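You operate a simulated robot arm through the tools that you are given. There is no shell and no other tool.

Carry out the task below with a simulated robot arm. There is one attempt and no reset: what you move stays moved.

JOB
Test the safety valve: heat past 3 bar, then vent by the brass knob to about 2 bar.
Fine: white and red switch on; red off before the test, white off after it. Where these are worked on the way, their far stop is far enough and under half their travel is too little: red switch.
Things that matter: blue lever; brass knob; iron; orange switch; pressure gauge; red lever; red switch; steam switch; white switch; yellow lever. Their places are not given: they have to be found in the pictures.

The check looks at the end state, three seconds after you hand in, the way a careful person would. Anything else that was tipped, shoved, dropped, spilled or broken makes it a failure.

ROBOT AND FRAMES
A 7-joint arm with a fingered hand, fixed in place. Base frame: the origin is on the floor under the middle of its stand, x ahead of it, y to its left, z up. Lengths are in mm, angles in rad, forces in N, time in s.
With the tool pointing down near the work surface it reaches from about 100 to 740 mm from the base axis. Its first joint turns from -2.897 to 2.897 rad. Payload 4.9 kg.
The TCP is the grasp point between the finger pads, 32 mm short of the fingertips. In the tool frame z runs along the fingers and y along their closing line. The gripper opens to 192 mm; its body begins 89 mm behind the TCP. The gripper is a hand of 3 fingers: y runs from the thumb to the fingers, the wrist lies at [0, 0, -267] in the tool frame, and closing takes about 1.5 s.
Orientation is that of the tool frame in the base frame, as a unit quaternion [w, x, y, z]. With the fingers straight down and closing along the base's y, the tool's x points along the base's -x, its y along +y and its z along -z.

CONTROLS
- The arm moves only by the tool servo_tool. Its argument "moves" is a list of rows, each an object of numbers (a shift or turn left out is 0, a gripper value left out holds the last): "wx", "wy", "wz": the turn, a rotation vector about the tool's x, y, z in rad; "tx", "ty", "tz": the shift along the tool's x, y, z in mm. In form: [{"wx": .., "wy": .., "wz": .., "tx": .., "ty": .., "tz": ..}, ...]. A call has 1 to 20 rows; each row shifts and turns the commanded pose from where the row before left it, along the tool's axes as they then stand. "hand" is the closure, from 0 (fully open) to 1 (shut), set as the call begins (left out, the last holds). A row lasts 0.2 s, in which the tool goes at most 50 mm and 0.15 rad; a call with a longer step from one row to the next is refused whole, and so is a gripper value outside its range. A pose out of reach is approached as far as the arm can. The call stops where the force on the tool passes 90 N (or 10 N more than at its start, if that is more) or the arm is blocked; 0.2 s more then pass. The fingers move at their own pace (about 153 mm/s each) and stop on an object; they squeeze with about 30 N. The grip force told is the motor's: it shows also when the fingers shut on nothing. Time passes only in rows, and 0.2 s behind the last, so rows that do not move let the fingers close. The reply holds the time, the measured pose of the TCP, the force on the tool along the base axes, the opening and the grip force, in the units named above and with some noise, with the torque about the TCP (base axes, N m) and any sound that the robot's microphone picked up.
- Cameras (640 x 400 px; columns grow to the right, rows downward): "scene" is fixed at [50.5, 649.4, 1554.7]; the picture's right is [-0.67, -0.74, 0.00], its down [-0.35, 0.31, -0.89] and it looks along [0.66, -0.59, -0.46] (base axes); focal length 369 px, centre (320, 200). "wrist" rides on the gripper at [80, -46, -113] in the tool frame; the picture's right is [0.50, 0.87, 0.00], its down [-0.67, 0.39, -0.63] and it looks along [-0.55, 0.32, 0.78] (tool axes); focal length 226 px, centre (320, 200).
- get_image(camera): a new picture of that camera. The clock stands still meanwhile.
- curl_fingers(finger1, finger2, thumb_bend): sets how far each is bent, from 0 (flat) to 1 (curled in); at 0.3 the hand is open as for a grip, at 0.7 the pads meet at the TCP. One left out holds its place. A second passes; each finger stops where it meets its share of the squeeze, and holds until it gets a number again. A gripper value or a shape takes the hand back. It gives what a move gives, with no picture; readings hold the bend of each and the force on the fingers (four entries, about 0 where the hand has none), thumb and palm.
- grasp_type(shape): the hand has 3 fingers and takes this shape, open, in about a second: jaw (thumb against the fingers, like two jaws); tri (thumb and two fingers); tip (a fingertip pinch); poke (one finger out to press); point (the index stretched); flat (the hand flat); cup (the hand cupped); fist (a fist). The gripper value then closes the fingers along that shape, each until it touches; the sizes above hold for jaw. It gives what a move gives, with no picture.
- probe_pixels(camera, pixels): for up to 12 pixels [column, row] of the newest picture of that camera ("zoom" is the newest enlarged one), the place [x, y, z] in the base frame of the surface seen there, good to about 2 mm. The clock stands still meanwhile.
- inspect(camera, box): a new picture of the part [left, top, right, bottom] of that camera's present view, enlarged. The clock stands still meanwhile.
- sign_off(): hands the job in; it is judged then, once.

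Leave the gripper open and the arm clear of the work at the hand-in unless told otherwise.

The tools are called after "Request:" by a JSON object that holds its "api" and its "payload". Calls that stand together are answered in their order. servo_tool: Moves the arm, as the interface text tells. Its arguments: {"type":"object","properties":{"moves":{"type":"array"},"hand":{"type":"number"}},"required":["moves"]} The other tools are called the same way: grasp_type (shape) gives the hand a shape; curl_fingers (finger1, finger2, thumb_bend) moves the fingers one by one; get_image (camera) takes a picture; probe_pixels (camera, pixels) gives the place of the surface under pixels of a picture; inspect (camera, box) takes an enlarged picture of a part of a camera's view; sign_off () hands the job in.

At the start:

```text
clock: 0.0
position: [459.2, 59.3, 1323.9]
tcp_rot: [0.0, 0.0, 1.0, 0.0]
wrist_force: [0.4, 0.8, 0.7]
moment: [-0.01, 0.0, -0.01]
finger_gap: 191.7
grasp_force: 0.1
shape: jaw
bend: [0.3, 0.3, 0.3]
finger forces: [0.0, 0.0, 0.0, 0.0, 0.0, 0.1]
```

scene: 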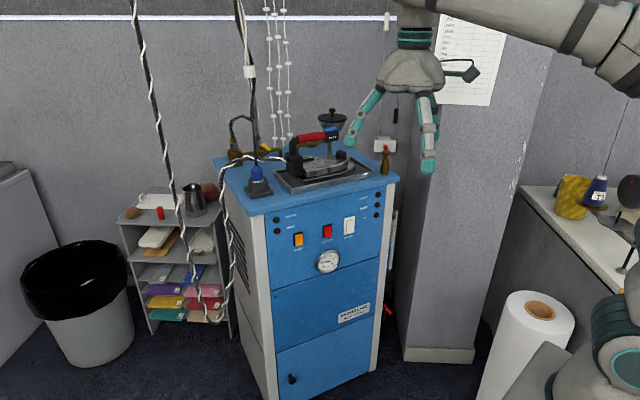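
wrist: 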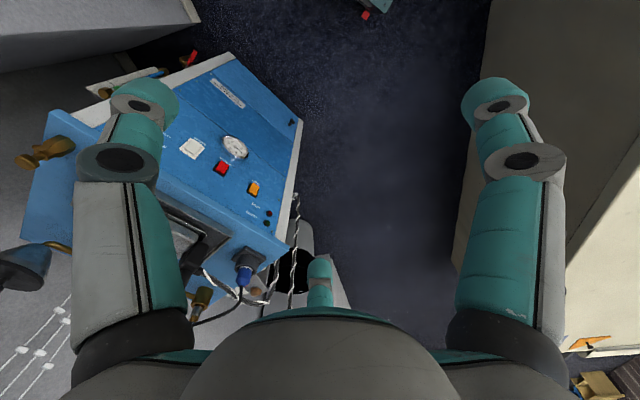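

I see a blue steam boiler with an iron on top, a front panel with orange, red and white switches and a gauge. I'll enlarge the front panel and the top.

Request:
{"api": "inspect", "payload": {"camera": "scene", "box": [250, 180, 400, 280]}}

Request:
{"api": "inspect", "payload": {"camera": "scene", "box": [210, 90, 410, 215]}}

Request:
{"api": "inspect", "payload": {"camera": "wrist", "box": [0, 40, 320, 340]}}

```text
4.00 times, centred on (325, 230) of scene
```

zoom: 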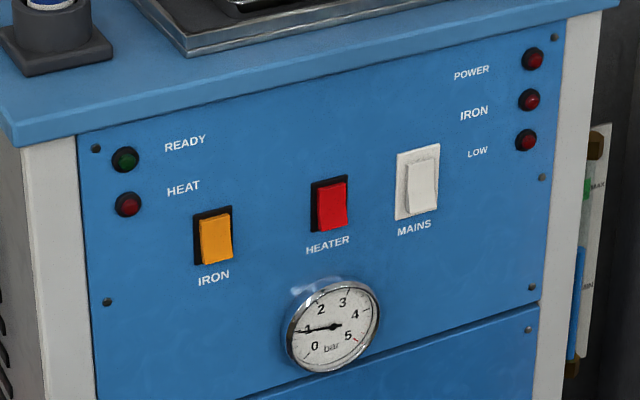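

```text
3.20 times, centred on (310, 152) of scene
```

zoom: 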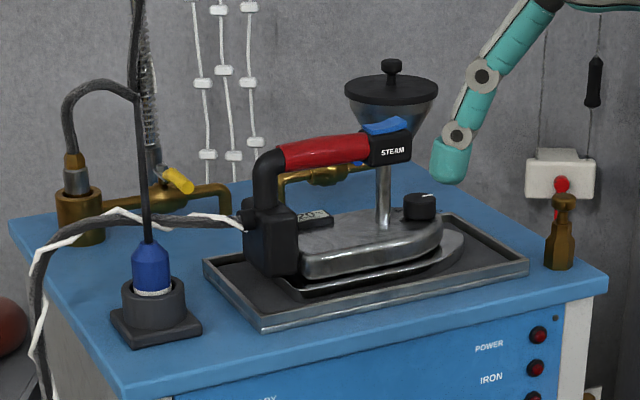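

```text
1.33 times, centred on (160, 190) of wrist
```

zoom: 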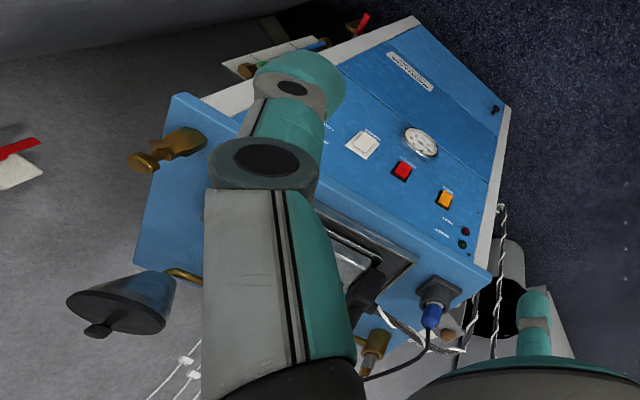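

The brass valve stands at the right front corner of the top; I'll get the 3D places of the switches, gauge, brass knob, levers and the cabinet edges.

Request:
{"api": "get_image", "payload": {"camera": "scene"}}

Request:
{"api": "probe_pixels", "payload": {"camera": "scene", "pixels": [[299, 239], [327, 231], [349, 226], [328, 261], [386, 154], [386, 169], [388, 310], [330, 129], [266, 146], [272, 262], [370, 260], [320, 280]]}}

Request:
{"api": "probe_pixels", "payload": {"camera": "scene", "pixels": [[254, 213], [396, 178], [218, 160], [320, 193], [303, 139], [318, 137], [258, 192], [258, 175], [332, 113], [350, 168], [240, 60], [250, 150]]}}

```text
taken
```

scene: 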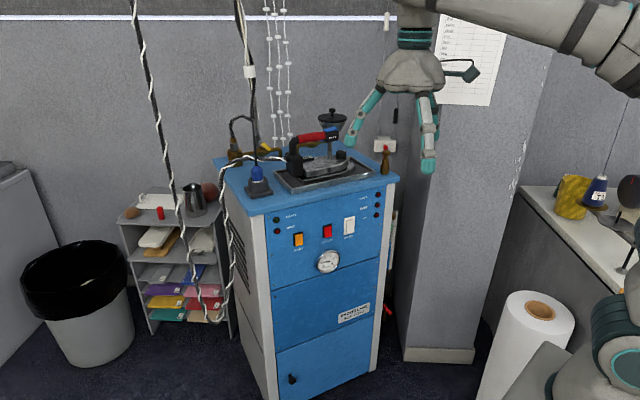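

```text
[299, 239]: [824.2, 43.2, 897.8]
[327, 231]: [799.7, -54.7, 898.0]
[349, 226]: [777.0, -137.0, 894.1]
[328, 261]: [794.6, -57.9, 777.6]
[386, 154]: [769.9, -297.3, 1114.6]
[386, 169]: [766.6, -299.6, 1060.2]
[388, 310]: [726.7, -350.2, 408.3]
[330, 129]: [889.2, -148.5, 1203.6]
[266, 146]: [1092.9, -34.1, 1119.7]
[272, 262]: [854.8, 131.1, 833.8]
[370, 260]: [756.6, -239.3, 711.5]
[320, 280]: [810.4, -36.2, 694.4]
```

```text
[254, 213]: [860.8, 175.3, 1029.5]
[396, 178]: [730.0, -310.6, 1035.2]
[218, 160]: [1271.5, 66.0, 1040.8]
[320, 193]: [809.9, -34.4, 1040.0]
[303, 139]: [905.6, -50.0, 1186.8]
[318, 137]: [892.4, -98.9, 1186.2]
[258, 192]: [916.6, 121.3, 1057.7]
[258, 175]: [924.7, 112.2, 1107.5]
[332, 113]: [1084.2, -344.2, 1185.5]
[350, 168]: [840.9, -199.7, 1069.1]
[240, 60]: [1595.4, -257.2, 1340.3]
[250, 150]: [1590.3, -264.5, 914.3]
```

The panel faces the robot at about x≈800, z≈900, yawed about -0.26 rad. I'll set the hand to the poke shape first and look at which finger sticks out; I also probe the hanging cords to know what to stay away from.

Request:
{"api": "probe_pixels", "payload": {"camera": "scene", "pixels": [[152, 100], [174, 160], [221, 200], [236, 250], [212, 318], [250, 120], [240, 20], [186, 200], [280, 130], [470, 70], [418, 163], [620, 330]]}}

Request:
{"api": "grasp_type", "payload": {"shape": "poke"}}

Request:
{"api": "get_image", "payload": {"camera": "scene"}}

Request:
{"api": "get_image", "payload": {"camera": "wrist"}}

```text
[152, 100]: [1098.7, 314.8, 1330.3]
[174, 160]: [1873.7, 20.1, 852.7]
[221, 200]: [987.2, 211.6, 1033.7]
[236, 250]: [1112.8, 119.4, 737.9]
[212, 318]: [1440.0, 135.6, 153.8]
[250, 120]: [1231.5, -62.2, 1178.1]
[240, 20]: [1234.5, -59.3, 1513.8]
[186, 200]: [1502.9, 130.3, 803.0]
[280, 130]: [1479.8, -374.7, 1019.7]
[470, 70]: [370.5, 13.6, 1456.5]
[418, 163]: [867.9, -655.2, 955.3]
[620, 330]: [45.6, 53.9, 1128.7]
```

```text
clock: 0.9
position: [460.8, 59.2, 1323.4]
tcp_rot: [0.0, 0.0, 1.0, 0.0]
wrist_force: [0.1, 0.7, 0.0]
moment: [0.0, 0.0, -0.01]
finger_gap: 0.3
grasp_force: 0.0
shape: poke
bend: [1.0, 1.0, 0.91]
finger forces: [0.0, 0.0, 0.0, 0.0, 0.1, 0.1]
```

```text
taken
```

scene: 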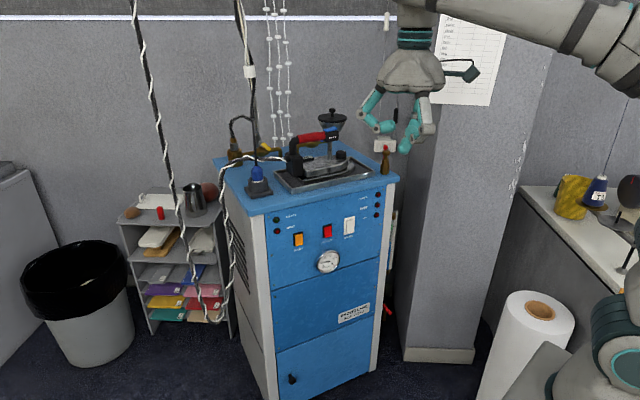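

```text
taken
```

wrist: 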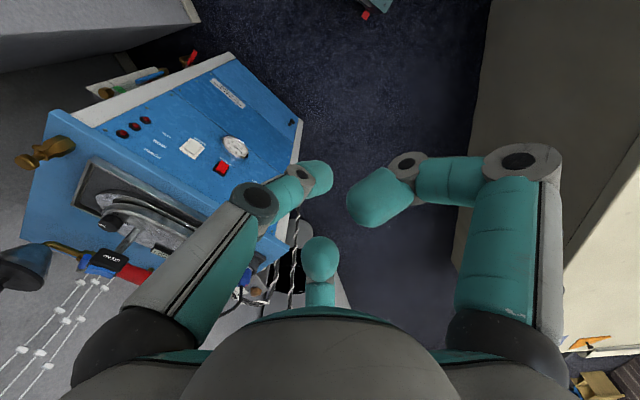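

The fingers seem half-curled; I'll let a few rows pass without moving and look again.

Request:
{"api": "servo_tool", "payload": {"moves": [{}, {}, {}]}}

Request:
{"api": "inspect", "payload": {"camera": "scene", "box": [330, 0, 490, 170]}}

Request:
{"api": "get_image", "payload": {"camera": "wrist"}}

```text
clock: 1.7
position: [460.6, 58.7, 1323.0]
tcp_rot: [0.0, 0.0, 1.0, 0.0]
wrist_force: [-0.7, -0.3, 0.4]
moment: [-0.01, -0.02, 0.01]
finger_gap: 0.2
grasp_force: 0.0
shape: poke
bend: [1.0, 1.0, 0.91]
finger forces: [0.0, 0.1, 0.0, 0.0, 0.1, 0.0]
```

```text
2.35 times, centred on (410, 85) of scene
```

zoom: 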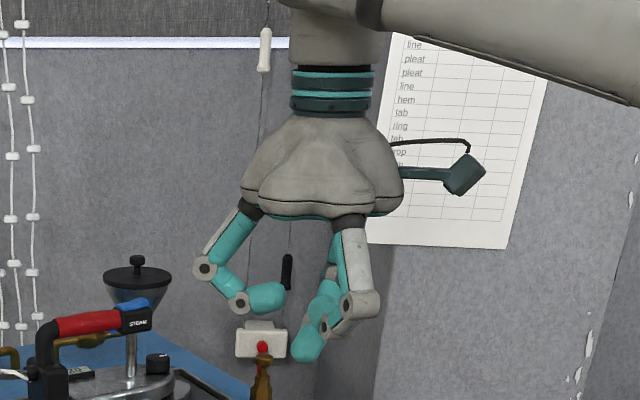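

```text
taken
```

wrist: 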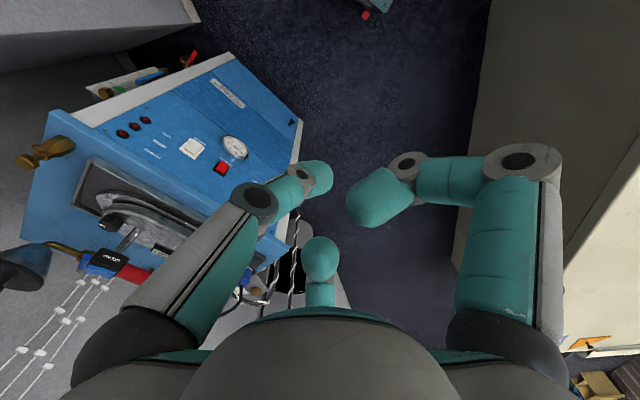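

I'll probe the fingertips in the wrist picture at (318,175), (365,205), (318,258) to get their places.

Request:
{"api": "probe_pixels", "payload": {"camera": "wrist", "pixels": [[318, 175], [300, 190], [360, 210], [380, 195], [318, 258], [318, 245], [250, 200], [510, 160], [320, 295]]}}

Request:
{"api": "probe_pixels", "payload": {"camera": "zoom", "pixels": [[300, 355], [307, 340], [330, 310], [275, 298], [285, 295], [360, 300]]}}

```text
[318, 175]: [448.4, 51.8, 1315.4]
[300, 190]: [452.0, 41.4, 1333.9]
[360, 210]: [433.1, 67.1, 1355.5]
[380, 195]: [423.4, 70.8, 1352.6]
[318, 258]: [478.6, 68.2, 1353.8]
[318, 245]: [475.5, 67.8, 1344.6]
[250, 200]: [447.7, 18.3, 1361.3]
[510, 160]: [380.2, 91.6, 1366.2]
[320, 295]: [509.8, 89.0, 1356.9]
```

```text
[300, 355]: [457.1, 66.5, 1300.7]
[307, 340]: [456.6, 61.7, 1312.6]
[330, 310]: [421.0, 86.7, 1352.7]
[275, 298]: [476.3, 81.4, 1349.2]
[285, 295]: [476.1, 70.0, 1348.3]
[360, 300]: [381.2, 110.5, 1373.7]
```

In poke shape the thumb tip sits about 24 mm beyond the TCP and the other fingers about 50 mm behind it. Now I pitch the tool to horizontal, facing the panel, while moving to about (620, 0, 1000), well short of the cabinet.

Request:
{"api": "servo_tool", "payload": {"moves": [{"wy": -0.1122, "tx": -11.5, "ty": -4.2, "tz": 23.1}, {"wy": -0.1122, "tx": -8.8, "ty": -4.2, "tz": 24.2}, {"wy": -0.1122, "tx": -6.1, "ty": -4.2, "tz": 25.1}, {"wy": -0.1122, "tx": -3.2, "ty": -4.2, "tz": 25.6}, {"wy": -0.1122, "tx": -0.3, "ty": -4.2, "tz": 25.8}, {"wy": -0.1122, "tx": 2.6, "ty": -4.2, "tz": 25.7}, {"wy": -0.1122, "tx": 5.4, "ty": -4.2, "tz": 25.2}, {"wy": -0.1122, "tx": 8.2, "ty": -4.2, "tz": 24.5}, {"wy": -0.1122, "tx": 10.9, "ty": -4.2, "tz": 23.4}, {"wy": -0.1122, "tx": 13.4, "ty": -4.2, "tz": 22.0}, {"wy": -0.1122, "tx": 15.8, "ty": -4.2, "tz": 20.4}, {"wy": -0.1122, "tx": 18.0, "ty": -4.2, "tz": 18.5}, {"wy": -0.1122, "tx": 20.0, "ty": -4.2, "tz": 16.4}, {"wy": -0.1122, "tx": 21.7, "ty": -4.2, "tz": 14.0}]}}

Request:
{"api": "get_image", "payload": {"camera": "scene"}}

Request:
{"api": "get_image", "payload": {"camera": "wrist"}}

```text
clock: 4.7
position: [563.8, 66.0, 1067.7]
tcp_rot: [0.659, 0.017, 0.751, -0.026]
wrist_force: [1.1, 0.0, -0.1]
moment: [0.02, 0.02, 0.04]
finger_gap: 0.0
grasp_force: 0.2
shape: poke
bend: [1.0, 1.0, 0.91]
finger forces: [0.1, 0.0, 0.0, 0.1, 0.0, 0.0]
out of reach, approached as far as the arm can: row 11, 12, 13, 14
```

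```text
taken
```

scene: 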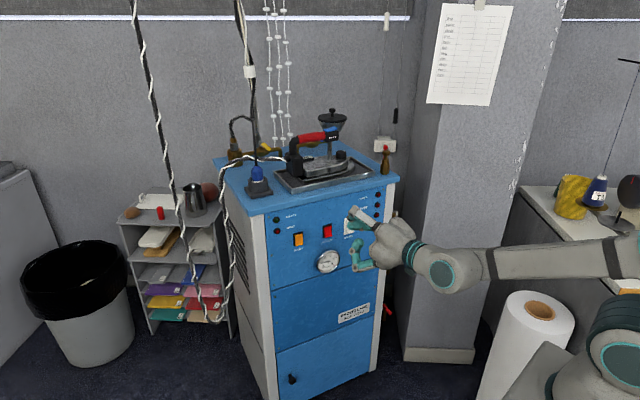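

```text
taken
```

wrist: 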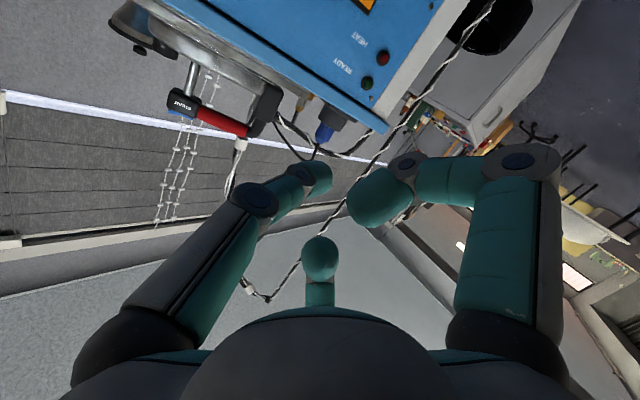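

The arm could not quite reach the horizontal pose this close in (it stands at (564, 66, 1068), tilted about 7° below horizontal). I'll move forward a little along the tool and see whether the reach improves.

Request:
{"api": "servo_tool", "payload": {"moves": [{"tz": 15}, {"tz": 15}, {"tz": 15}, {"tz": 15}]}}

```text
clock: 5.7
position: [620.9, 78.2, 1063.4]
tcp_rot: [0.659, 0.015, 0.752, -0.024]
wrist_force: [0.6, -0.1, 0.9]
moment: [0.01, 0.01, -0.01]
finger_gap: 0.0
grasp_force: 0.1
shape: poke
bend: [1.0, 1.0, 0.91]
finger forces: [0.0, 0.1, 0.1, 0.1, 0.1, 0.1]
out of reach, approached as far as the arm can: row 1, 2, 3, 4
```

Still short. I'll tilt back down by 0.3 rad while lowering, to find a pose fully inside the reach.

Request:
{"api": "servo_tool", "payload": {"moves": [{"wy": 0.15, "tx": 15}, {"wy": 0.15, "tx": 15}, {"tx": 10}]}}

```text
clock: 6.5
position: [610.3, 78.9, 1024.4]
tcp_rot: [0.54, 0.014, 0.842, -0.019]
wrist_force: [0.4, 0.1, 0.6]
moment: [0.0, 0.04, 0.01]
finger_gap: 0.0
grasp_force: 0.2
shape: poke
bend: [1.0, 1.0, 0.91]
finger forces: [0.0, 0.0, 0.1, 0.1, 0.0, 0.1]
```

Now a reachable pose (tool about 25° below horizontal at (610, 79, 1024)). I'll yaw by about -0.21 rad to face the panel and shift toward the red switch, then look.

Request:
{"api": "servo_tool", "payload": {"moves": [{"wx": 0.064, "wz": 0.03, "ty": -25, "tx": 10}, {"wx": 0.064, "wz": 0.03, "ty": -25, "tx": 10}, {"wx": 0.064, "wz": 0.03, "ty": -25, "tx": 10}]}}

Request:
{"api": "get_image", "payload": {"camera": "scene"}}

Request:
{"api": "get_image", "payload": {"camera": "wrist"}}

```text
clock: 7.3
position: [588.6, 6.1, 999.7]
tcp_rot: [0.537, 0.105, 0.834, -0.075]
wrist_force: [-0.5, -1.5, 0.8]
moment: [0.02, 0.03, -0.02]
finger_gap: 0.0
grasp_force: 0.1
shape: poke
bend: [1.0, 1.0, 0.91]
finger forces: [0.1, 0.0, 0.0, 0.1, 0.1, 0.0]
```

```text
taken
```

scene: 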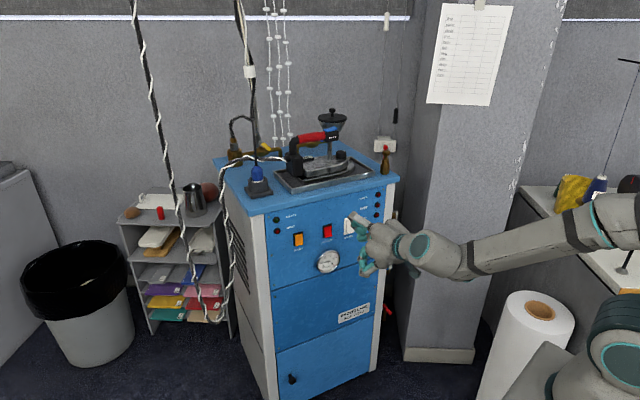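

```text
taken
```

wrist: 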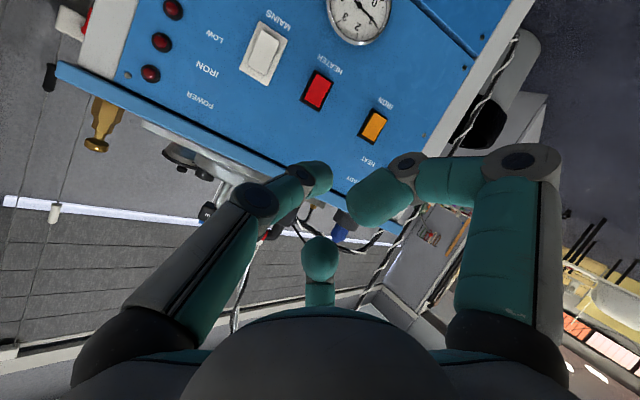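

Good view of the panel. I'll enlarge the switches and the brass valve.

Request:
{"api": "inspect", "payload": {"camera": "wrist", "box": [220, 0, 420, 125]}}

Request:
{"api": "inspect", "payload": {"camera": "wrist", "box": [50, 50, 210, 160]}}

Request:
{"api": "inspect", "payload": {"camera": "scene", "box": [285, 210, 365, 260]}}

Request:
{"api": "inspect", "payload": {"camera": "scene", "box": [355, 125, 435, 185]}}

```text
3.20 times, centred on (320, 62) of wrist
```

zoom: 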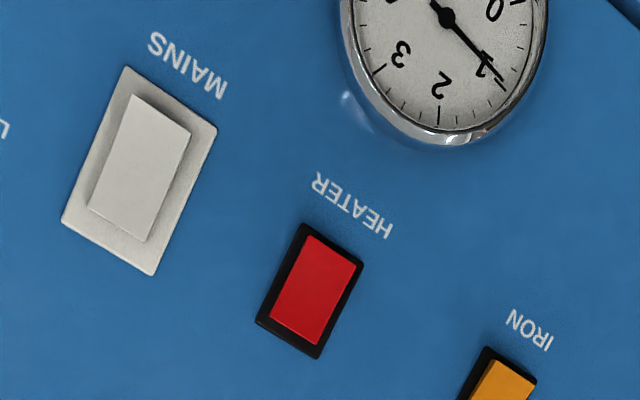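

```text
3.64 times, centred on (130, 105) of wrist
```

zoom: 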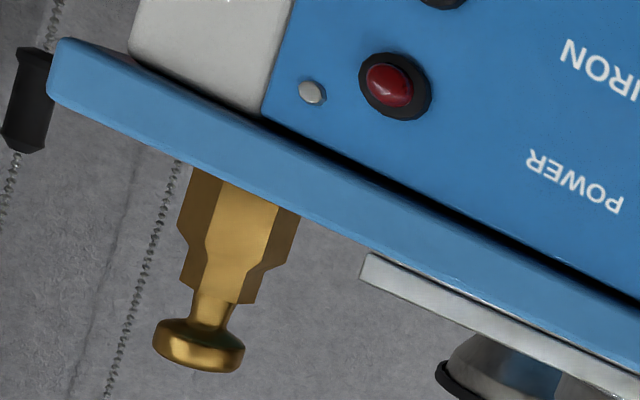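

```text
8.00 times, centred on (325, 235) of scene
```

zoom: 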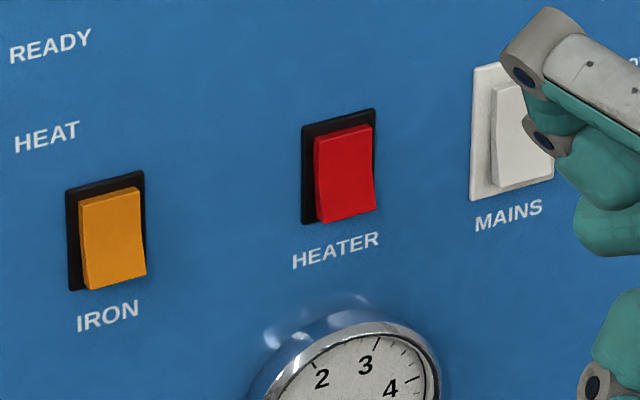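

```text
6.67 times, centred on (395, 155) of scene
```

zoom: 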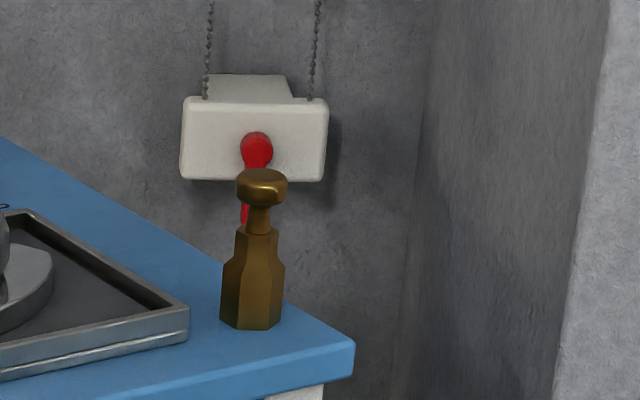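

All rockers lean the same way: lower half stands proud, upper half in (lamps dark, so off). The gauge reads about 1 bar. I'll probe the upper and lower halves of the white and red rockers, plus the brass knob.

Request:
{"api": "probe_pixels", "payload": {"camera": "wrist", "pixels": [[269, 38], [263, 52], [257, 66], [324, 81], [318, 91], [313, 101], [290, 90], [345, 60], [200, 60], [97, 146], [106, 120], [375, 125]]}}

Request:
{"api": "probe_pixels", "payload": {"camera": "zoom", "pixels": [[262, 178], [262, 195], [259, 220], [250, 290], [245, 325], [280, 255], [225, 265], [240, 188], [284, 188], [250, 150], [320, 320], [300, 345]]}}

```text
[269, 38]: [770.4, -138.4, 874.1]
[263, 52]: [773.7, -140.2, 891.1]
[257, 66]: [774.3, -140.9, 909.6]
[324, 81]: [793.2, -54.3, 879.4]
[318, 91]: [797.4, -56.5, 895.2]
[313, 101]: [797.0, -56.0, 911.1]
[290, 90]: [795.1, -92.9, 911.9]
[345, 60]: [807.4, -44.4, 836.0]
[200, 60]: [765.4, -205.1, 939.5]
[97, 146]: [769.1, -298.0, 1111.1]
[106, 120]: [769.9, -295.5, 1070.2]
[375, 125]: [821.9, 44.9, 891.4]
```

```text
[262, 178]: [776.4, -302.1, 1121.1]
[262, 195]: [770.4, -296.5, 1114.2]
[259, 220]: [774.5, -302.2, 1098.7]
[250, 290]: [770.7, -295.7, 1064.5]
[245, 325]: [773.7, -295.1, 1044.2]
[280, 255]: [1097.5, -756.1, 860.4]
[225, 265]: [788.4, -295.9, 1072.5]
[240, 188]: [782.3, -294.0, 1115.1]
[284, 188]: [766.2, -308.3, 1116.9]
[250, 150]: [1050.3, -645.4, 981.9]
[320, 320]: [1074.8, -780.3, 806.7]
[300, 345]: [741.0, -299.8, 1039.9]
```

The white rocker's lower half is at about (770, -138, 874) and the red's at (793, -54, 879), both ~12 mm proud of the panel. The brass knob's cap is at about (775, -301, 1114). I'll first bring the poking tip about 40 mm in front of the white rocker's lower half.

Request:
{"api": "servo_tool", "payload": {"moves": [{"tx": 6.2, "ty": -11.5, "tz": 23.1}, {"tx": 6.2, "ty": -11.5, "tz": 23.1}, {"tx": 6.2, "ty": -11.5, "tz": 23.1}, {"tx": 6.2, "ty": -11.5, "tz": 23.1}, {"tx": 6.2, "ty": -11.5, "tz": 23.1}, {"tx": 6.2, "ty": -11.5, "tz": 23.1}, {"tx": 6.2, "ty": -11.5, "tz": 23.1}, {"tx": 6.5, "ty": -11.3, "tz": 22.8}]}}

Request:
{"api": "get_image", "payload": {"camera": "scene"}}

Request:
{"api": "get_image", "payload": {"camera": "wrist"}}

```text
clock: 9.1
position: [722.7, -80.7, 890.8]
tcp_rot: [0.533, 0.107, 0.835, -0.08]
wrist_force: [-1.0, 0.0, 0.5]
moment: [0.01, 0.01, -0.04]
finger_gap: 0.0
grasp_force: 0.1
shape: poke
bend: [1.0, 1.0, 0.91]
finger forces: [0.0, 0.0, 0.0, 0.0, 0.0, 0.0]
out of reach, approached as far as the arm can: row 5, 6, 7, 8
```

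```text
taken
```

scene: 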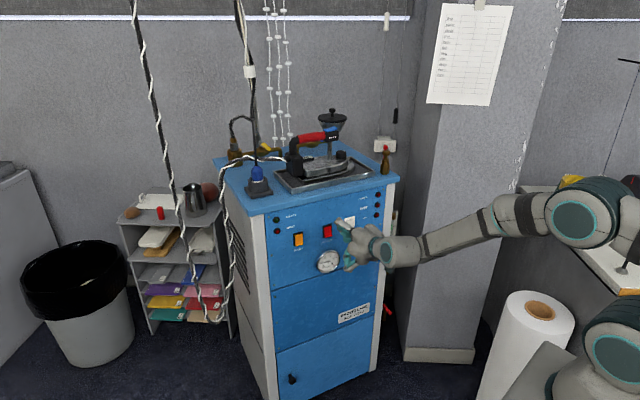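

```text
taken
```

wrist: 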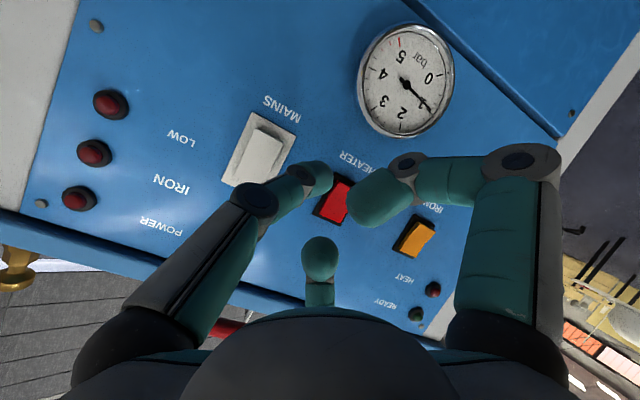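

The arm stops short at (723, -81, 891); it is at its limit for this tilt. I'll probe points along the arm in the scene picture to understand its posture.

Request:
{"api": "probe_pixels", "payload": {"camera": "scene", "pixels": [[585, 208], [615, 335], [505, 213], [430, 243], [400, 250], [630, 280], [550, 390], [632, 210], [340, 225], [348, 262], [352, 232], [375, 240]]}}

Request:
{"api": "inspect", "payload": {"camera": "scene", "box": [320, 200, 420, 280]}}

```text
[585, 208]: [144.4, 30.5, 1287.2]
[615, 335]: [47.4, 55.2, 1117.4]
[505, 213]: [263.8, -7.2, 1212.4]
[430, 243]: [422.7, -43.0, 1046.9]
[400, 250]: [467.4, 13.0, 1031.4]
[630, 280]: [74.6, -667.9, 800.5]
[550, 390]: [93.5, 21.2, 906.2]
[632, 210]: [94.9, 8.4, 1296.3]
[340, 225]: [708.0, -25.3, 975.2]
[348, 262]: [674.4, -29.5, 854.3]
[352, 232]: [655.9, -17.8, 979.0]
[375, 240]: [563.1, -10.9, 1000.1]
```

```text
5.00 times, centred on (370, 240) of scene
```

zoom: 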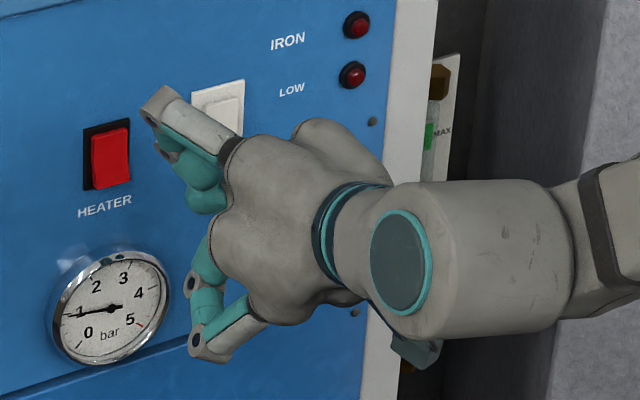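

The hand is nearly in line with the forearm, so a wrist limit stops it. I'll back off 60 mm along the tool, roll the hand by -90° (thumb on top, so other fingers stay away from the panel) and tilt 10° further down, which should be in reach.

Request:
{"api": "servo_tool", "payload": {"moves": [{"tz": -20, "tx": -5}, {"tz": -20, "tx": -5}, {"tz": -20, "tx": -5}, {"wz": -0.1428}, {"wz": -0.1428}, {"wz": -0.1428}, {"wz": -0.1428}, {"wz": -0.1428}, {"wz": -0.1428}, {"wz": -0.1428}, {"wz": -0.1428}, {"wz": -0.1428}, {"wz": -0.1428}, {"wz": -0.1428}, {"wx": -0.09}, {"wx": -0.09}]}}

Request:
{"api": "get_image", "payload": {"camera": "scene"}}

Request:
{"api": "get_image", "payload": {"camera": "wrist"}}

```text
clock: 12.5
position: [675.5, -65.9, 928.8]
tcp_rot: [0.278, -0.544, 0.7, -0.37]
wrist_force: [0.7, 1.4, -0.3]
moment: [-0.01, -0.04, 0.02]
finger_gap: 0.1
grasp_force: 0.0
shape: poke
bend: [1.0, 1.0, 0.91]
finger forces: [0.1, 0.0, 0.0, 0.0, 0.0, 0.1]
```

```text
taken
```

scene: 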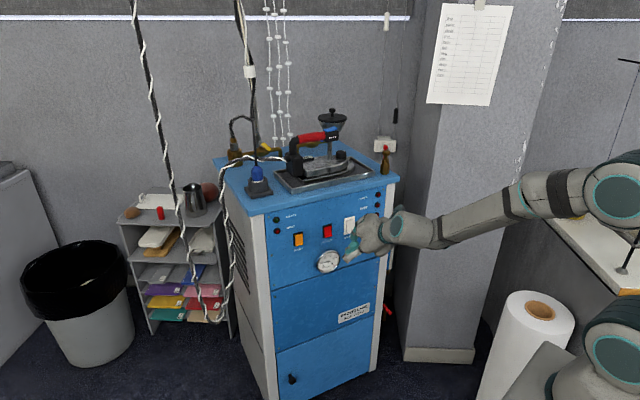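

```text
taken
```

wrist: 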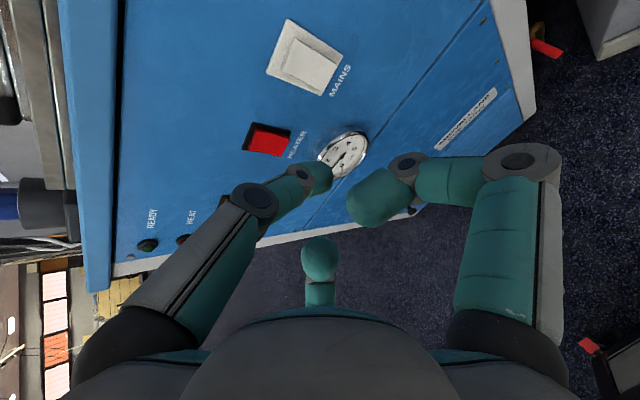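

That worked with no reach limit. Now I bring the tip to about 35 mm in front of the white rocker's lower half.

Request:
{"api": "servo_tool", "payload": {"moves": [{"tx": 11.4, "ty": 2.7, "tz": 17.2}, {"tx": 11.4, "ty": 2.7, "tz": 17.2}, {"tx": 11.4, "ty": 2.7, "tz": 17.2}, {"tx": 11.4, "ty": 2.7, "tz": 17.2}]}}

Request:
{"api": "inspect", "payload": {"camera": "scene", "box": [310, 195, 410, 275]}}

Request:
{"api": "get_image", "payload": {"camera": "wrist"}}

```text
clock: 13.5
position: [716.5, -116.1, 883.1]
tcp_rot: [0.274, -0.542, 0.702, -0.371]
wrist_force: [0.6, 1.1, 0.2]
moment: [0.01, 0.02, -0.02]
finger_gap: 0.0
grasp_force: 0.2
shape: poke
bend: [1.0, 1.0, 0.91]
finger forces: [0.0, 0.0, 0.0, 0.1, 0.0, 0.0]
out of reach, approached as far as the arm can: row 4
```

```text
5.00 times, centred on (360, 235) of scene
```

zoom: 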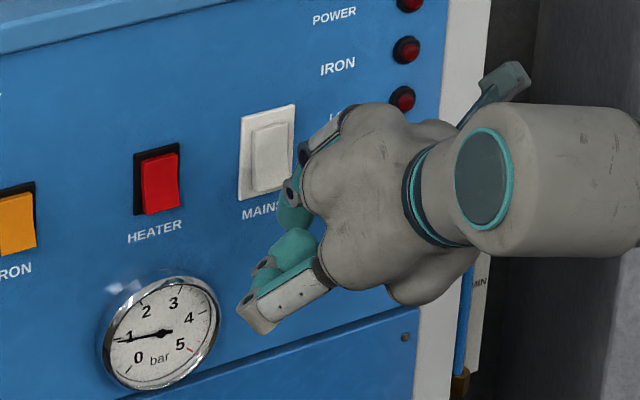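

```text
taken
```

wrist: 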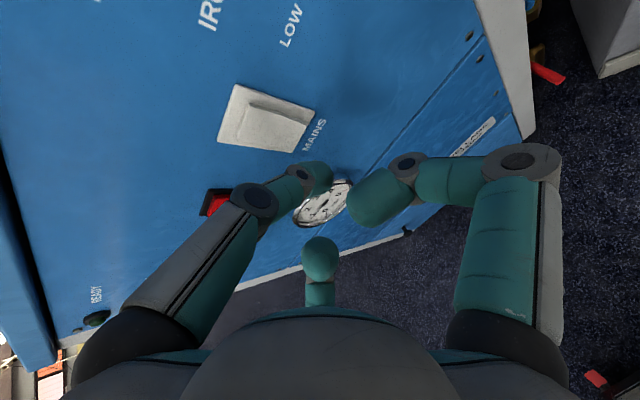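

Almost there, but again right at the reach limit. I'll tilt another 0.15 rad down, which gives margin.

Request:
{"api": "servo_tool", "payload": {"moves": [{"wx": -0.075, "tx": 4}, {"wx": -0.075, "tx": 4}]}}

Request:
{"api": "get_image", "payload": {"camera": "wrist"}}

```text
clock: 14.1
position: [712.9, -124.1, 883.7]
tcp_rot: [0.237, -0.563, 0.726, -0.316]
wrist_force: [0.8, 1.1, 0.1]
moment: [0.01, 0.03, 0.0]
finger_gap: 0.2
grasp_force: 0.0
shape: poke
bend: [1.0, 1.0, 0.91]
finger forces: [0.0, 0.0, 0.0, 0.0, 0.0, 0.0]
```

```text
taken
```

wrist: 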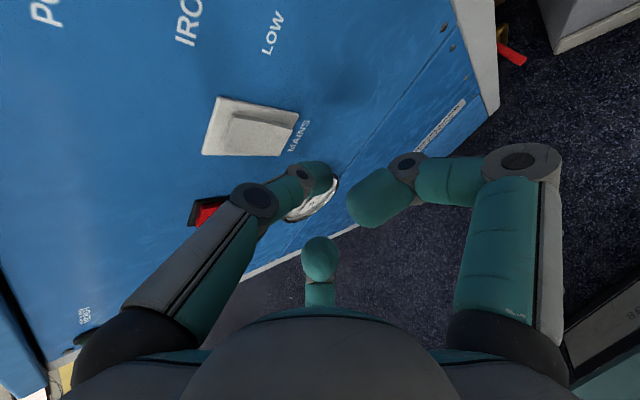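

Aligned: the tip should touch about 36 mm further inward along the panel normal. I'll advance 32 mm slowly and read the force.

Request:
{"api": "servo_tool", "payload": {"moves": [{"ty": -4.13, "tz": 4.35}, {"ty": -4.13, "tz": 4.35}, {"ty": -4.13, "tz": 4.35}, {"ty": -4.13, "tz": 4.35}, {"ty": -2.75, "tz": 2.9}, {"ty": -2.75, "tz": 2.9}]}}

Request:
{"api": "inspect", "payload": {"camera": "scene", "box": [310, 195, 410, 275]}}

Request:
{"api": "get_image", "payload": {"camera": "wrist"}}

```text
clock: 15.5
position: [745.7, -131.8, 884.2]
tcp_rot: [0.238, -0.564, 0.725, -0.316]
wrist_force: [-0.2, 0.2, -0.3]
moment: [-0.01, 0.0, 0.02]
finger_gap: 0.2
grasp_force: 0.1
shape: poke
bend: [1.0, 1.0, 0.91]
finger forces: [0.0, 0.1, 0.1, 0.0, 0.2, 0.1]
```

```text
5.00 times, centred on (360, 235) of scene
```

zoom: 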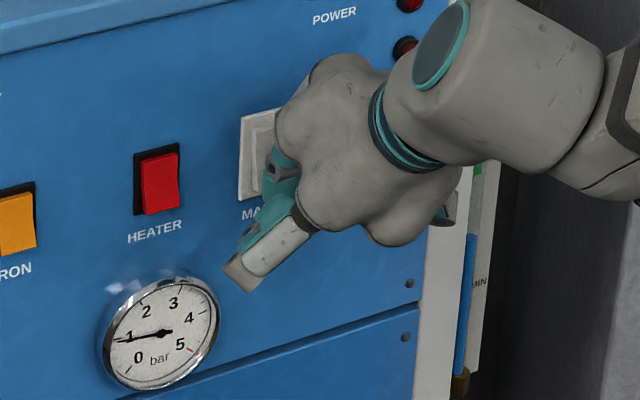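

```text
taken
```

wrist: 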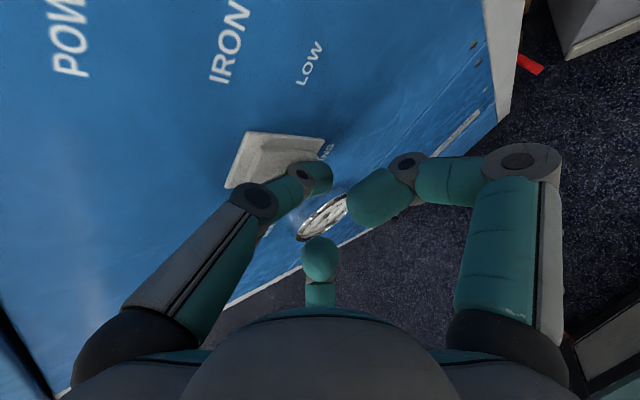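

No contact yet (force about 0). I'll press on in 2 mm rows.

Request:
{"api": "servo_tool", "payload": {"moves": [{"ty": -1.38, "tz": 1.45}, {"ty": -1.38, "tz": 1.45}, {"ty": -1.38, "tz": 1.45}, {"ty": -1.38, "tz": 1.45}]}}

Request:
{"api": "inspect", "payload": {"camera": "wrist", "box": [190, 100, 350, 220]}}

Request:
{"api": "inspect", "payload": {"camera": "scene", "box": [310, 175, 410, 255]}}

```text
clock: 16.5
position: [751.6, -134.2, 883.5]
tcp_rot: [0.237, -0.563, 0.726, -0.316]
wrist_force: [-7.0, 1.6, 1.2]
moment: [-0.02, -0.09, 0.01]
finger_gap: 0.0
grasp_force: 0.0
shape: poke
bend: [1.0, 1.0, 0.92]
finger forces: [0.0, 0.0, 0.0, 0.1, 7.5, 0.1]
```

```text
3.33 times, centred on (270, 160) of wrist
```

zoom: 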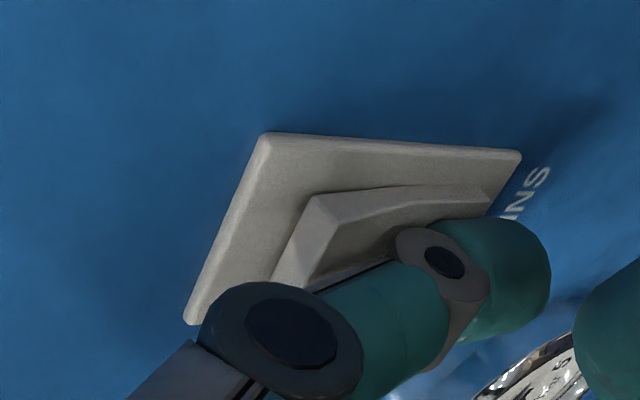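

```text
5.00 times, centred on (360, 215) of scene
```

zoom: 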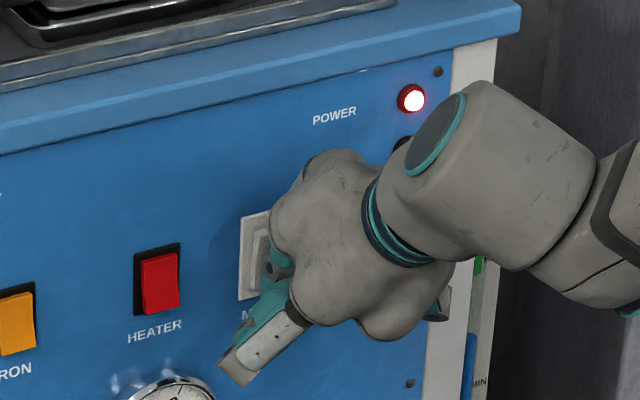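

The POWER lamp is lit and the rocker has tipped, with 7 N on the thumb. I'll press 1.5 mm more to seat it, then withdraw 35 mm.

Request:
{"api": "servo_tool", "payload": {"moves": [{"ty": -1.0, "tz": 1.1}, {}, {"ty": 4.8, "tz": -5.1}, {"ty": 4.8, "tz": -5.1}, {"ty": 4.8, "tz": -5.1}, {"ty": 4.8, "tz": -5.1}, {"ty": 4.8, "tz": -5.1}]}}

Request:
{"api": "inspect", "payload": {"camera": "scene", "box": [270, 175, 400, 280]}}

Request:
{"api": "get_image", "payload": {"camera": "wrist"}}

```text
clock: 18.1
position: [720.9, -125.8, 883.9]
tcp_rot: [0.238, -0.563, 0.725, -0.316]
wrist_force: [0.4, -0.2, -0.5]
moment: [0.05, -0.01, 0.01]
finger_gap: 0.0
grasp_force: 0.0
shape: poke
bend: [1.0, 1.0, 0.91]
finger forces: [0.0, 0.1, 0.1, 0.0, 0.0, 0.0]
```

```text
3.81 times, centred on (335, 228) of scene
```

zoom: 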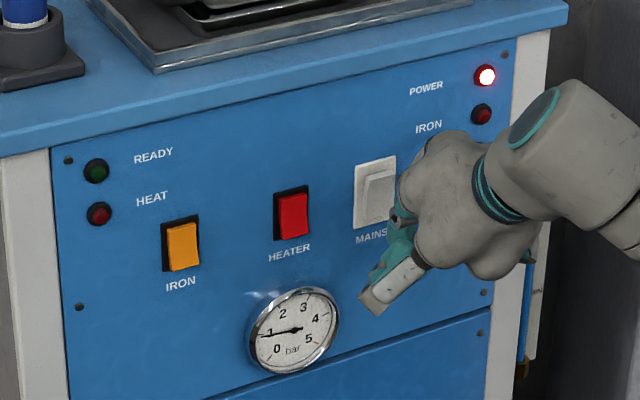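

```text
taken
```

wrist: 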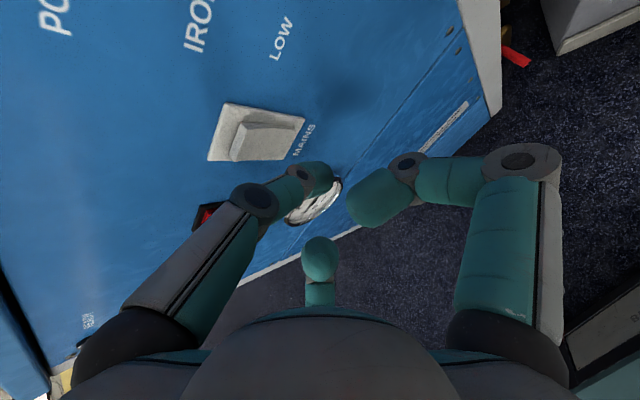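

Mains is on (top edge of the rocker now stands proud, POWER lit). Next I move left to stand 30 mm in front of the red rocker's lower half.

Request:
{"api": "servo_tool", "payload": {"moves": [{"tx": -17.5, "ty": -0.3, "tz": -0.7}, {"tx": -17.5, "ty": -0.3, "tz": -0.7}, {"tx": -17.5, "ty": -0.3, "tz": -0.7}, {"tx": -17.5, "ty": -0.3, "tz": -0.7}, {"tx": -17.5, "ty": -0.4, "tz": -0.8}]}}

Request:
{"api": "inspect", "payload": {"camera": "scene", "box": [270, 175, 400, 280]}}

Request:
{"api": "get_image", "payload": {"camera": "wrist"}}

```text
clock: 19.3
position: [741.0, -40.4, 885.7]
tcp_rot: [0.236, -0.564, 0.725, -0.316]
wrist_force: [0.7, 0.1, 0.3]
moment: [0.0, 0.03, 0.0]
finger_gap: 0.0
grasp_force: 0.1
shape: poke
bend: [1.0, 1.0, 0.91]
finger forces: [0.1, 0.0, 0.0, 0.0, 0.0, 0.0]
```

```text
3.81 times, centred on (335, 228) of scene
```

zoom: 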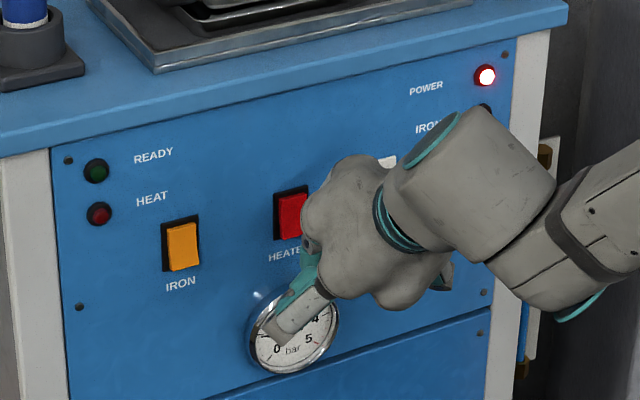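

```text
taken
```

wrist: 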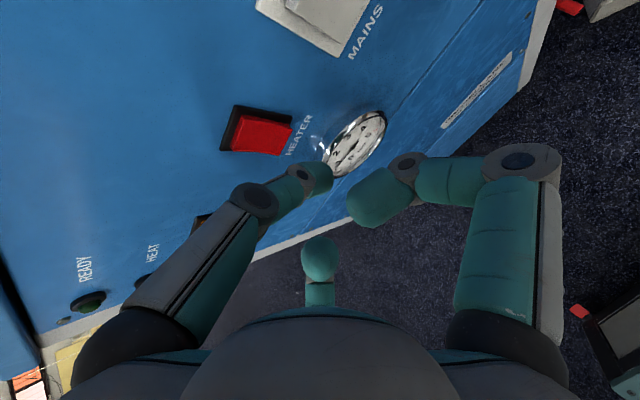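

Lined up with the red rocker; water level in the sight glass earlier stood between MIN and MAX. I'll advance 28 mm, then press in small rows.

Request:
{"api": "servo_tool", "payload": {"moves": [{"ty": -4.13, "tz": 4.35}, {"ty": -4.13, "tz": 4.35}, {"ty": -4.13, "tz": 4.35}, {"ty": -4.13, "tz": 4.35}, {"ty": -2.75, "tz": 2.9}, {"ty": -1.38, "tz": 1.45}, {"ty": -1.38, "tz": 1.45}, {"ty": -1.38, "tz": 1.45}]}}

Request:
{"api": "inspect", "payload": {"camera": "wrist", "box": [190, 80, 350, 200]}}

```text
clock: 21.1
position: [774.3, -48.6, 888.2]
tcp_rot: [0.238, -0.563, 0.725, -0.316]
wrist_force: [-5.3, 1.3, 0.0]
moment: [-0.04, -0.08, -0.03]
finger_gap: 0.0
grasp_force: 0.1
shape: poke
bend: [1.0, 1.0, 0.92]
finger forces: [0.0, 0.1, 0.0, 0.0, 5.2, 0.0]
```

```text
3.33 times, centred on (270, 140) of wrist
```

zoom: 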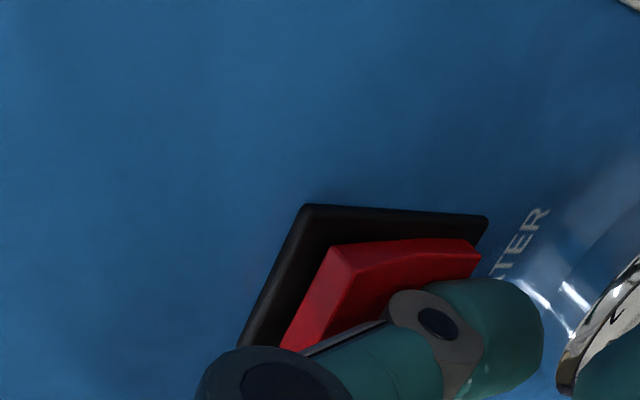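

The red rocker is tipping with 5 N on the thumb. I'll press 2–3 mm more to be sure of the far stop, then check the HEAT lamp.

Request:
{"api": "servo_tool", "payload": {"moves": [{"ty": -0.7, "tz": 0.73}, {"ty": -0.7, "tz": 0.73}, {"ty": -0.7, "tz": 0.73}, {}]}}

Request:
{"api": "inspect", "payload": {"camera": "scene", "box": [260, 175, 390, 280]}}

Request:
{"api": "inspect", "payload": {"camera": "wrist", "box": [190, 80, 350, 200]}}

```text
clock: 22.1
position: [775.8, -50.5, 886.4]
tcp_rot: [0.237, -0.563, 0.725, -0.317]
wrist_force: [-10.6, 1.7, 1.7]
moment: [-0.03, -0.15, 0.02]
finger_gap: 0.1
grasp_force: 0.1
shape: poke
bend: [1.0, 1.0, 0.92]
finger forces: [0.0, 0.1, 0.0, 0.0, 10.0, 0.0]
```

```text
3.81 times, centred on (325, 228) of scene
```

zoom: 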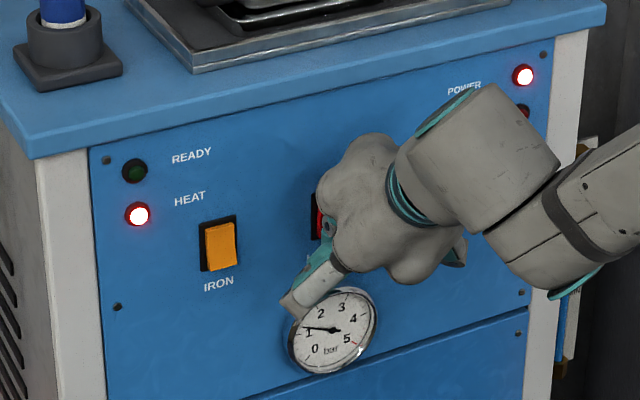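

```text
3.33 times, centred on (270, 140) of wrist
```

zoom: 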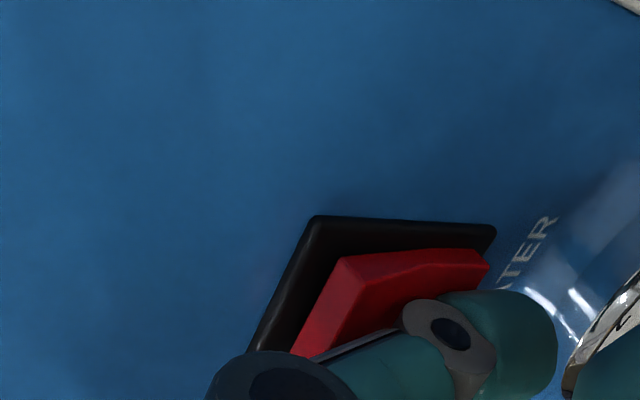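

HEAT lamp is lit. I'll withdraw 30 mm and rise 31 mm so the tip waits in front of the red rocker's upper half, then read the gauge.

Request:
{"api": "servo_tool", "payload": {"moves": [{"ty": 6.88, "tz": -7.26}, {"ty": 6.88, "tz": -7.26}, {"ty": 6.88, "tz": -7.26}, {"tx": 0.2, "ty": -11.25, "tz": -10.67}, {"tx": 0.2, "ty": -11.25, "tz": -10.67}]}}

Request:
{"api": "inspect", "payload": {"camera": "scene", "box": [260, 175, 390, 280]}}

Request:
{"api": "get_image", "payload": {"camera": "wrist"}}

```text
clock: 23.3
position: [747.4, -42.7, 917.5]
tcp_rot: [0.237, -0.563, 0.725, -0.318]
wrist_force: [-0.7, 0.1, 0.3]
moment: [0.02, 0.02, -0.01]
finger_gap: 0.2
grasp_force: 0.0
shape: poke
bend: [1.0, 1.0, 0.91]
finger forces: [0.0, 0.0, 0.0, 0.0, 0.0, 0.1]
```

```text
3.81 times, centred on (325, 228) of scene
```

zoom: 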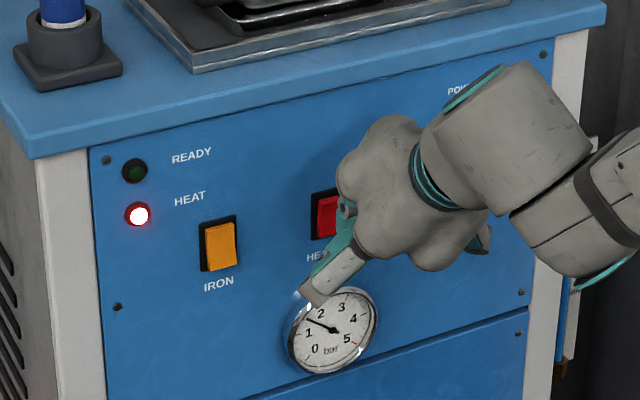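

```text
taken
```

wrist: 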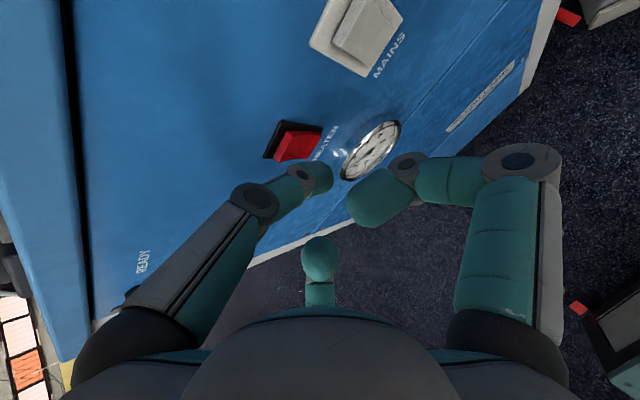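

The pressure is rising quickly. I'll enlarge the gauge for an exact reading.

Request:
{"api": "inspect", "payload": {"camera": "scene", "box": [310, 240, 350, 280]}}

```text
10.00 times, centred on (330, 260) of scene
```

zoom: 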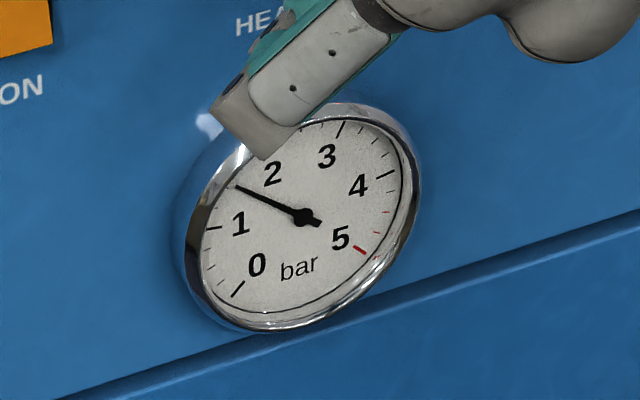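

It reads about 1.5 bar, rising some 0.25 bar/s. I'll wait 3 s in place and read again.

Request:
{"api": "servo_tool", "payload": {"moves": [{}, {}, {}, {}, {}, {}, {}, {}, {}, {}, {}, {}, {}, {}]}}

Request:
{"api": "inspect", "payload": {"camera": "scene", "box": [310, 240, 350, 280]}}

```text
clock: 26.3
position: [746.0, -42.7, 917.3]
tcp_rot: [0.237, -0.563, 0.726, -0.316]
wrist_force: [0.2, 0.9, -0.5]
moment: [0.0, 0.0, 0.02]
finger_gap: 0.0
grasp_force: 0.0
shape: poke
bend: [1.0, 1.0, 0.91]
finger forces: [0.0, 0.1, 0.0, 0.0, 0.1, 0.0]
```

```text
10.00 times, centred on (330, 260) of scene
```

zoom: 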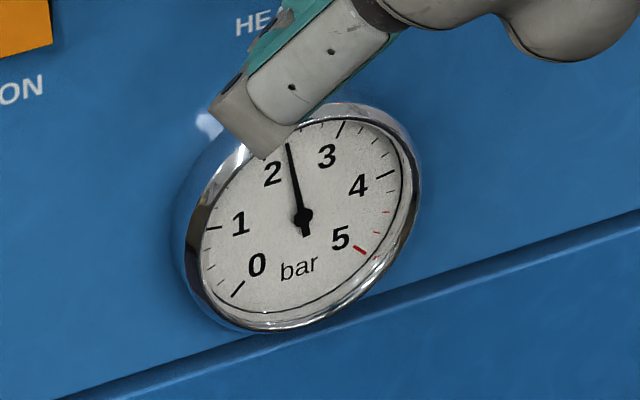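

About 2.35 bar. I'll wait about 2.4 s more and read again.

Request:
{"api": "servo_tool", "payload": {"moves": [{}, {}, {}, {}, {}, {}, {}, {}, {}, {}, {}]}}

Request:
{"api": "inspect", "payload": {"camera": "scene", "box": [310, 240, 350, 280]}}

```text
clock: 28.7
position: [745.9, -43.4, 917.3]
tcp_rot: [0.237, -0.563, 0.726, -0.317]
wrist_force: [0.0, -0.7, 0.0]
moment: [-0.01, -0.02, 0.01]
finger_gap: 0.2
grasp_force: 0.1
shape: poke
bend: [1.0, 1.0, 0.91]
finger forces: [0.0, 0.0, 0.0, 0.1, 0.0, 0.1]
```

```text
10.00 times, centred on (330, 260) of scene
```

zoom: 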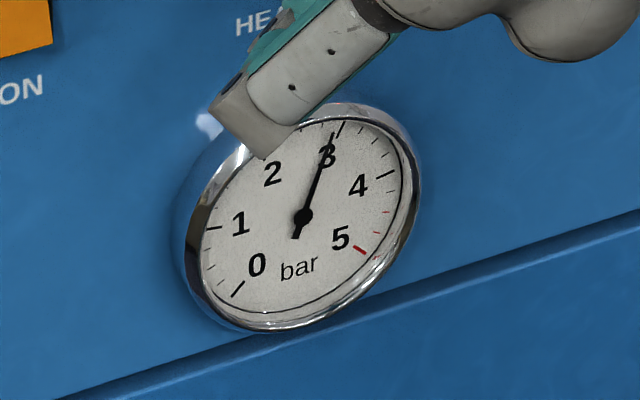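

Just about 3.0 bar and still rising; pressing the upper half takes about 1.6 s, so it will end near 3.4 bar. I press red off now.

Request:
{"api": "servo_tool", "payload": {"moves": [{"ty": -4.13, "tz": 4.35}, {"ty": -4.13, "tz": 4.35}, {"ty": -4.13, "tz": 4.35}, {"ty": -2.75, "tz": 2.9}, {"ty": -1.38, "tz": 1.45}, {"ty": -1.38, "tz": 1.45}, {"ty": -1.38, "tz": 1.45}, {"ty": -1.38, "tz": 1.45}]}}

Request:
{"api": "inspect", "payload": {"camera": "scene", "box": [260, 175, 390, 280]}}

Request:
{"api": "inspect", "payload": {"camera": "wrist", "box": [190, 80, 350, 200]}}

```text
clock: 30.5
position: [775.7, -49.2, 919.5]
tcp_rot: [0.237, -0.563, 0.725, -0.317]
wrist_force: [-25.8, 6.4, 13.6]
moment: [0.01, 0.16, 0.0]
finger_gap: 0.0
grasp_force: 0.0
shape: poke
bend: [1.0, 1.0, 0.92]
finger forces: [0.0, 0.0, 0.0, 0.0, 27.9, 0.1]
```

```text
3.81 times, centred on (325, 228) of scene
```

zoom: 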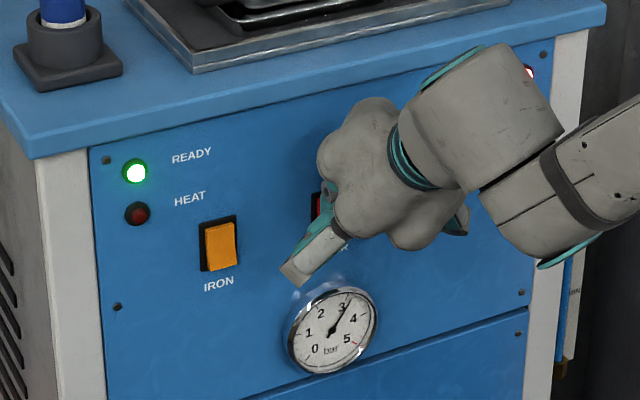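

```text
3.33 times, centred on (270, 140) of wrist
```

zoom: 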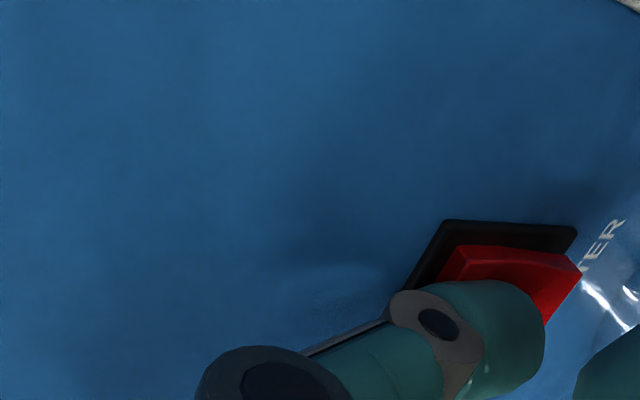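

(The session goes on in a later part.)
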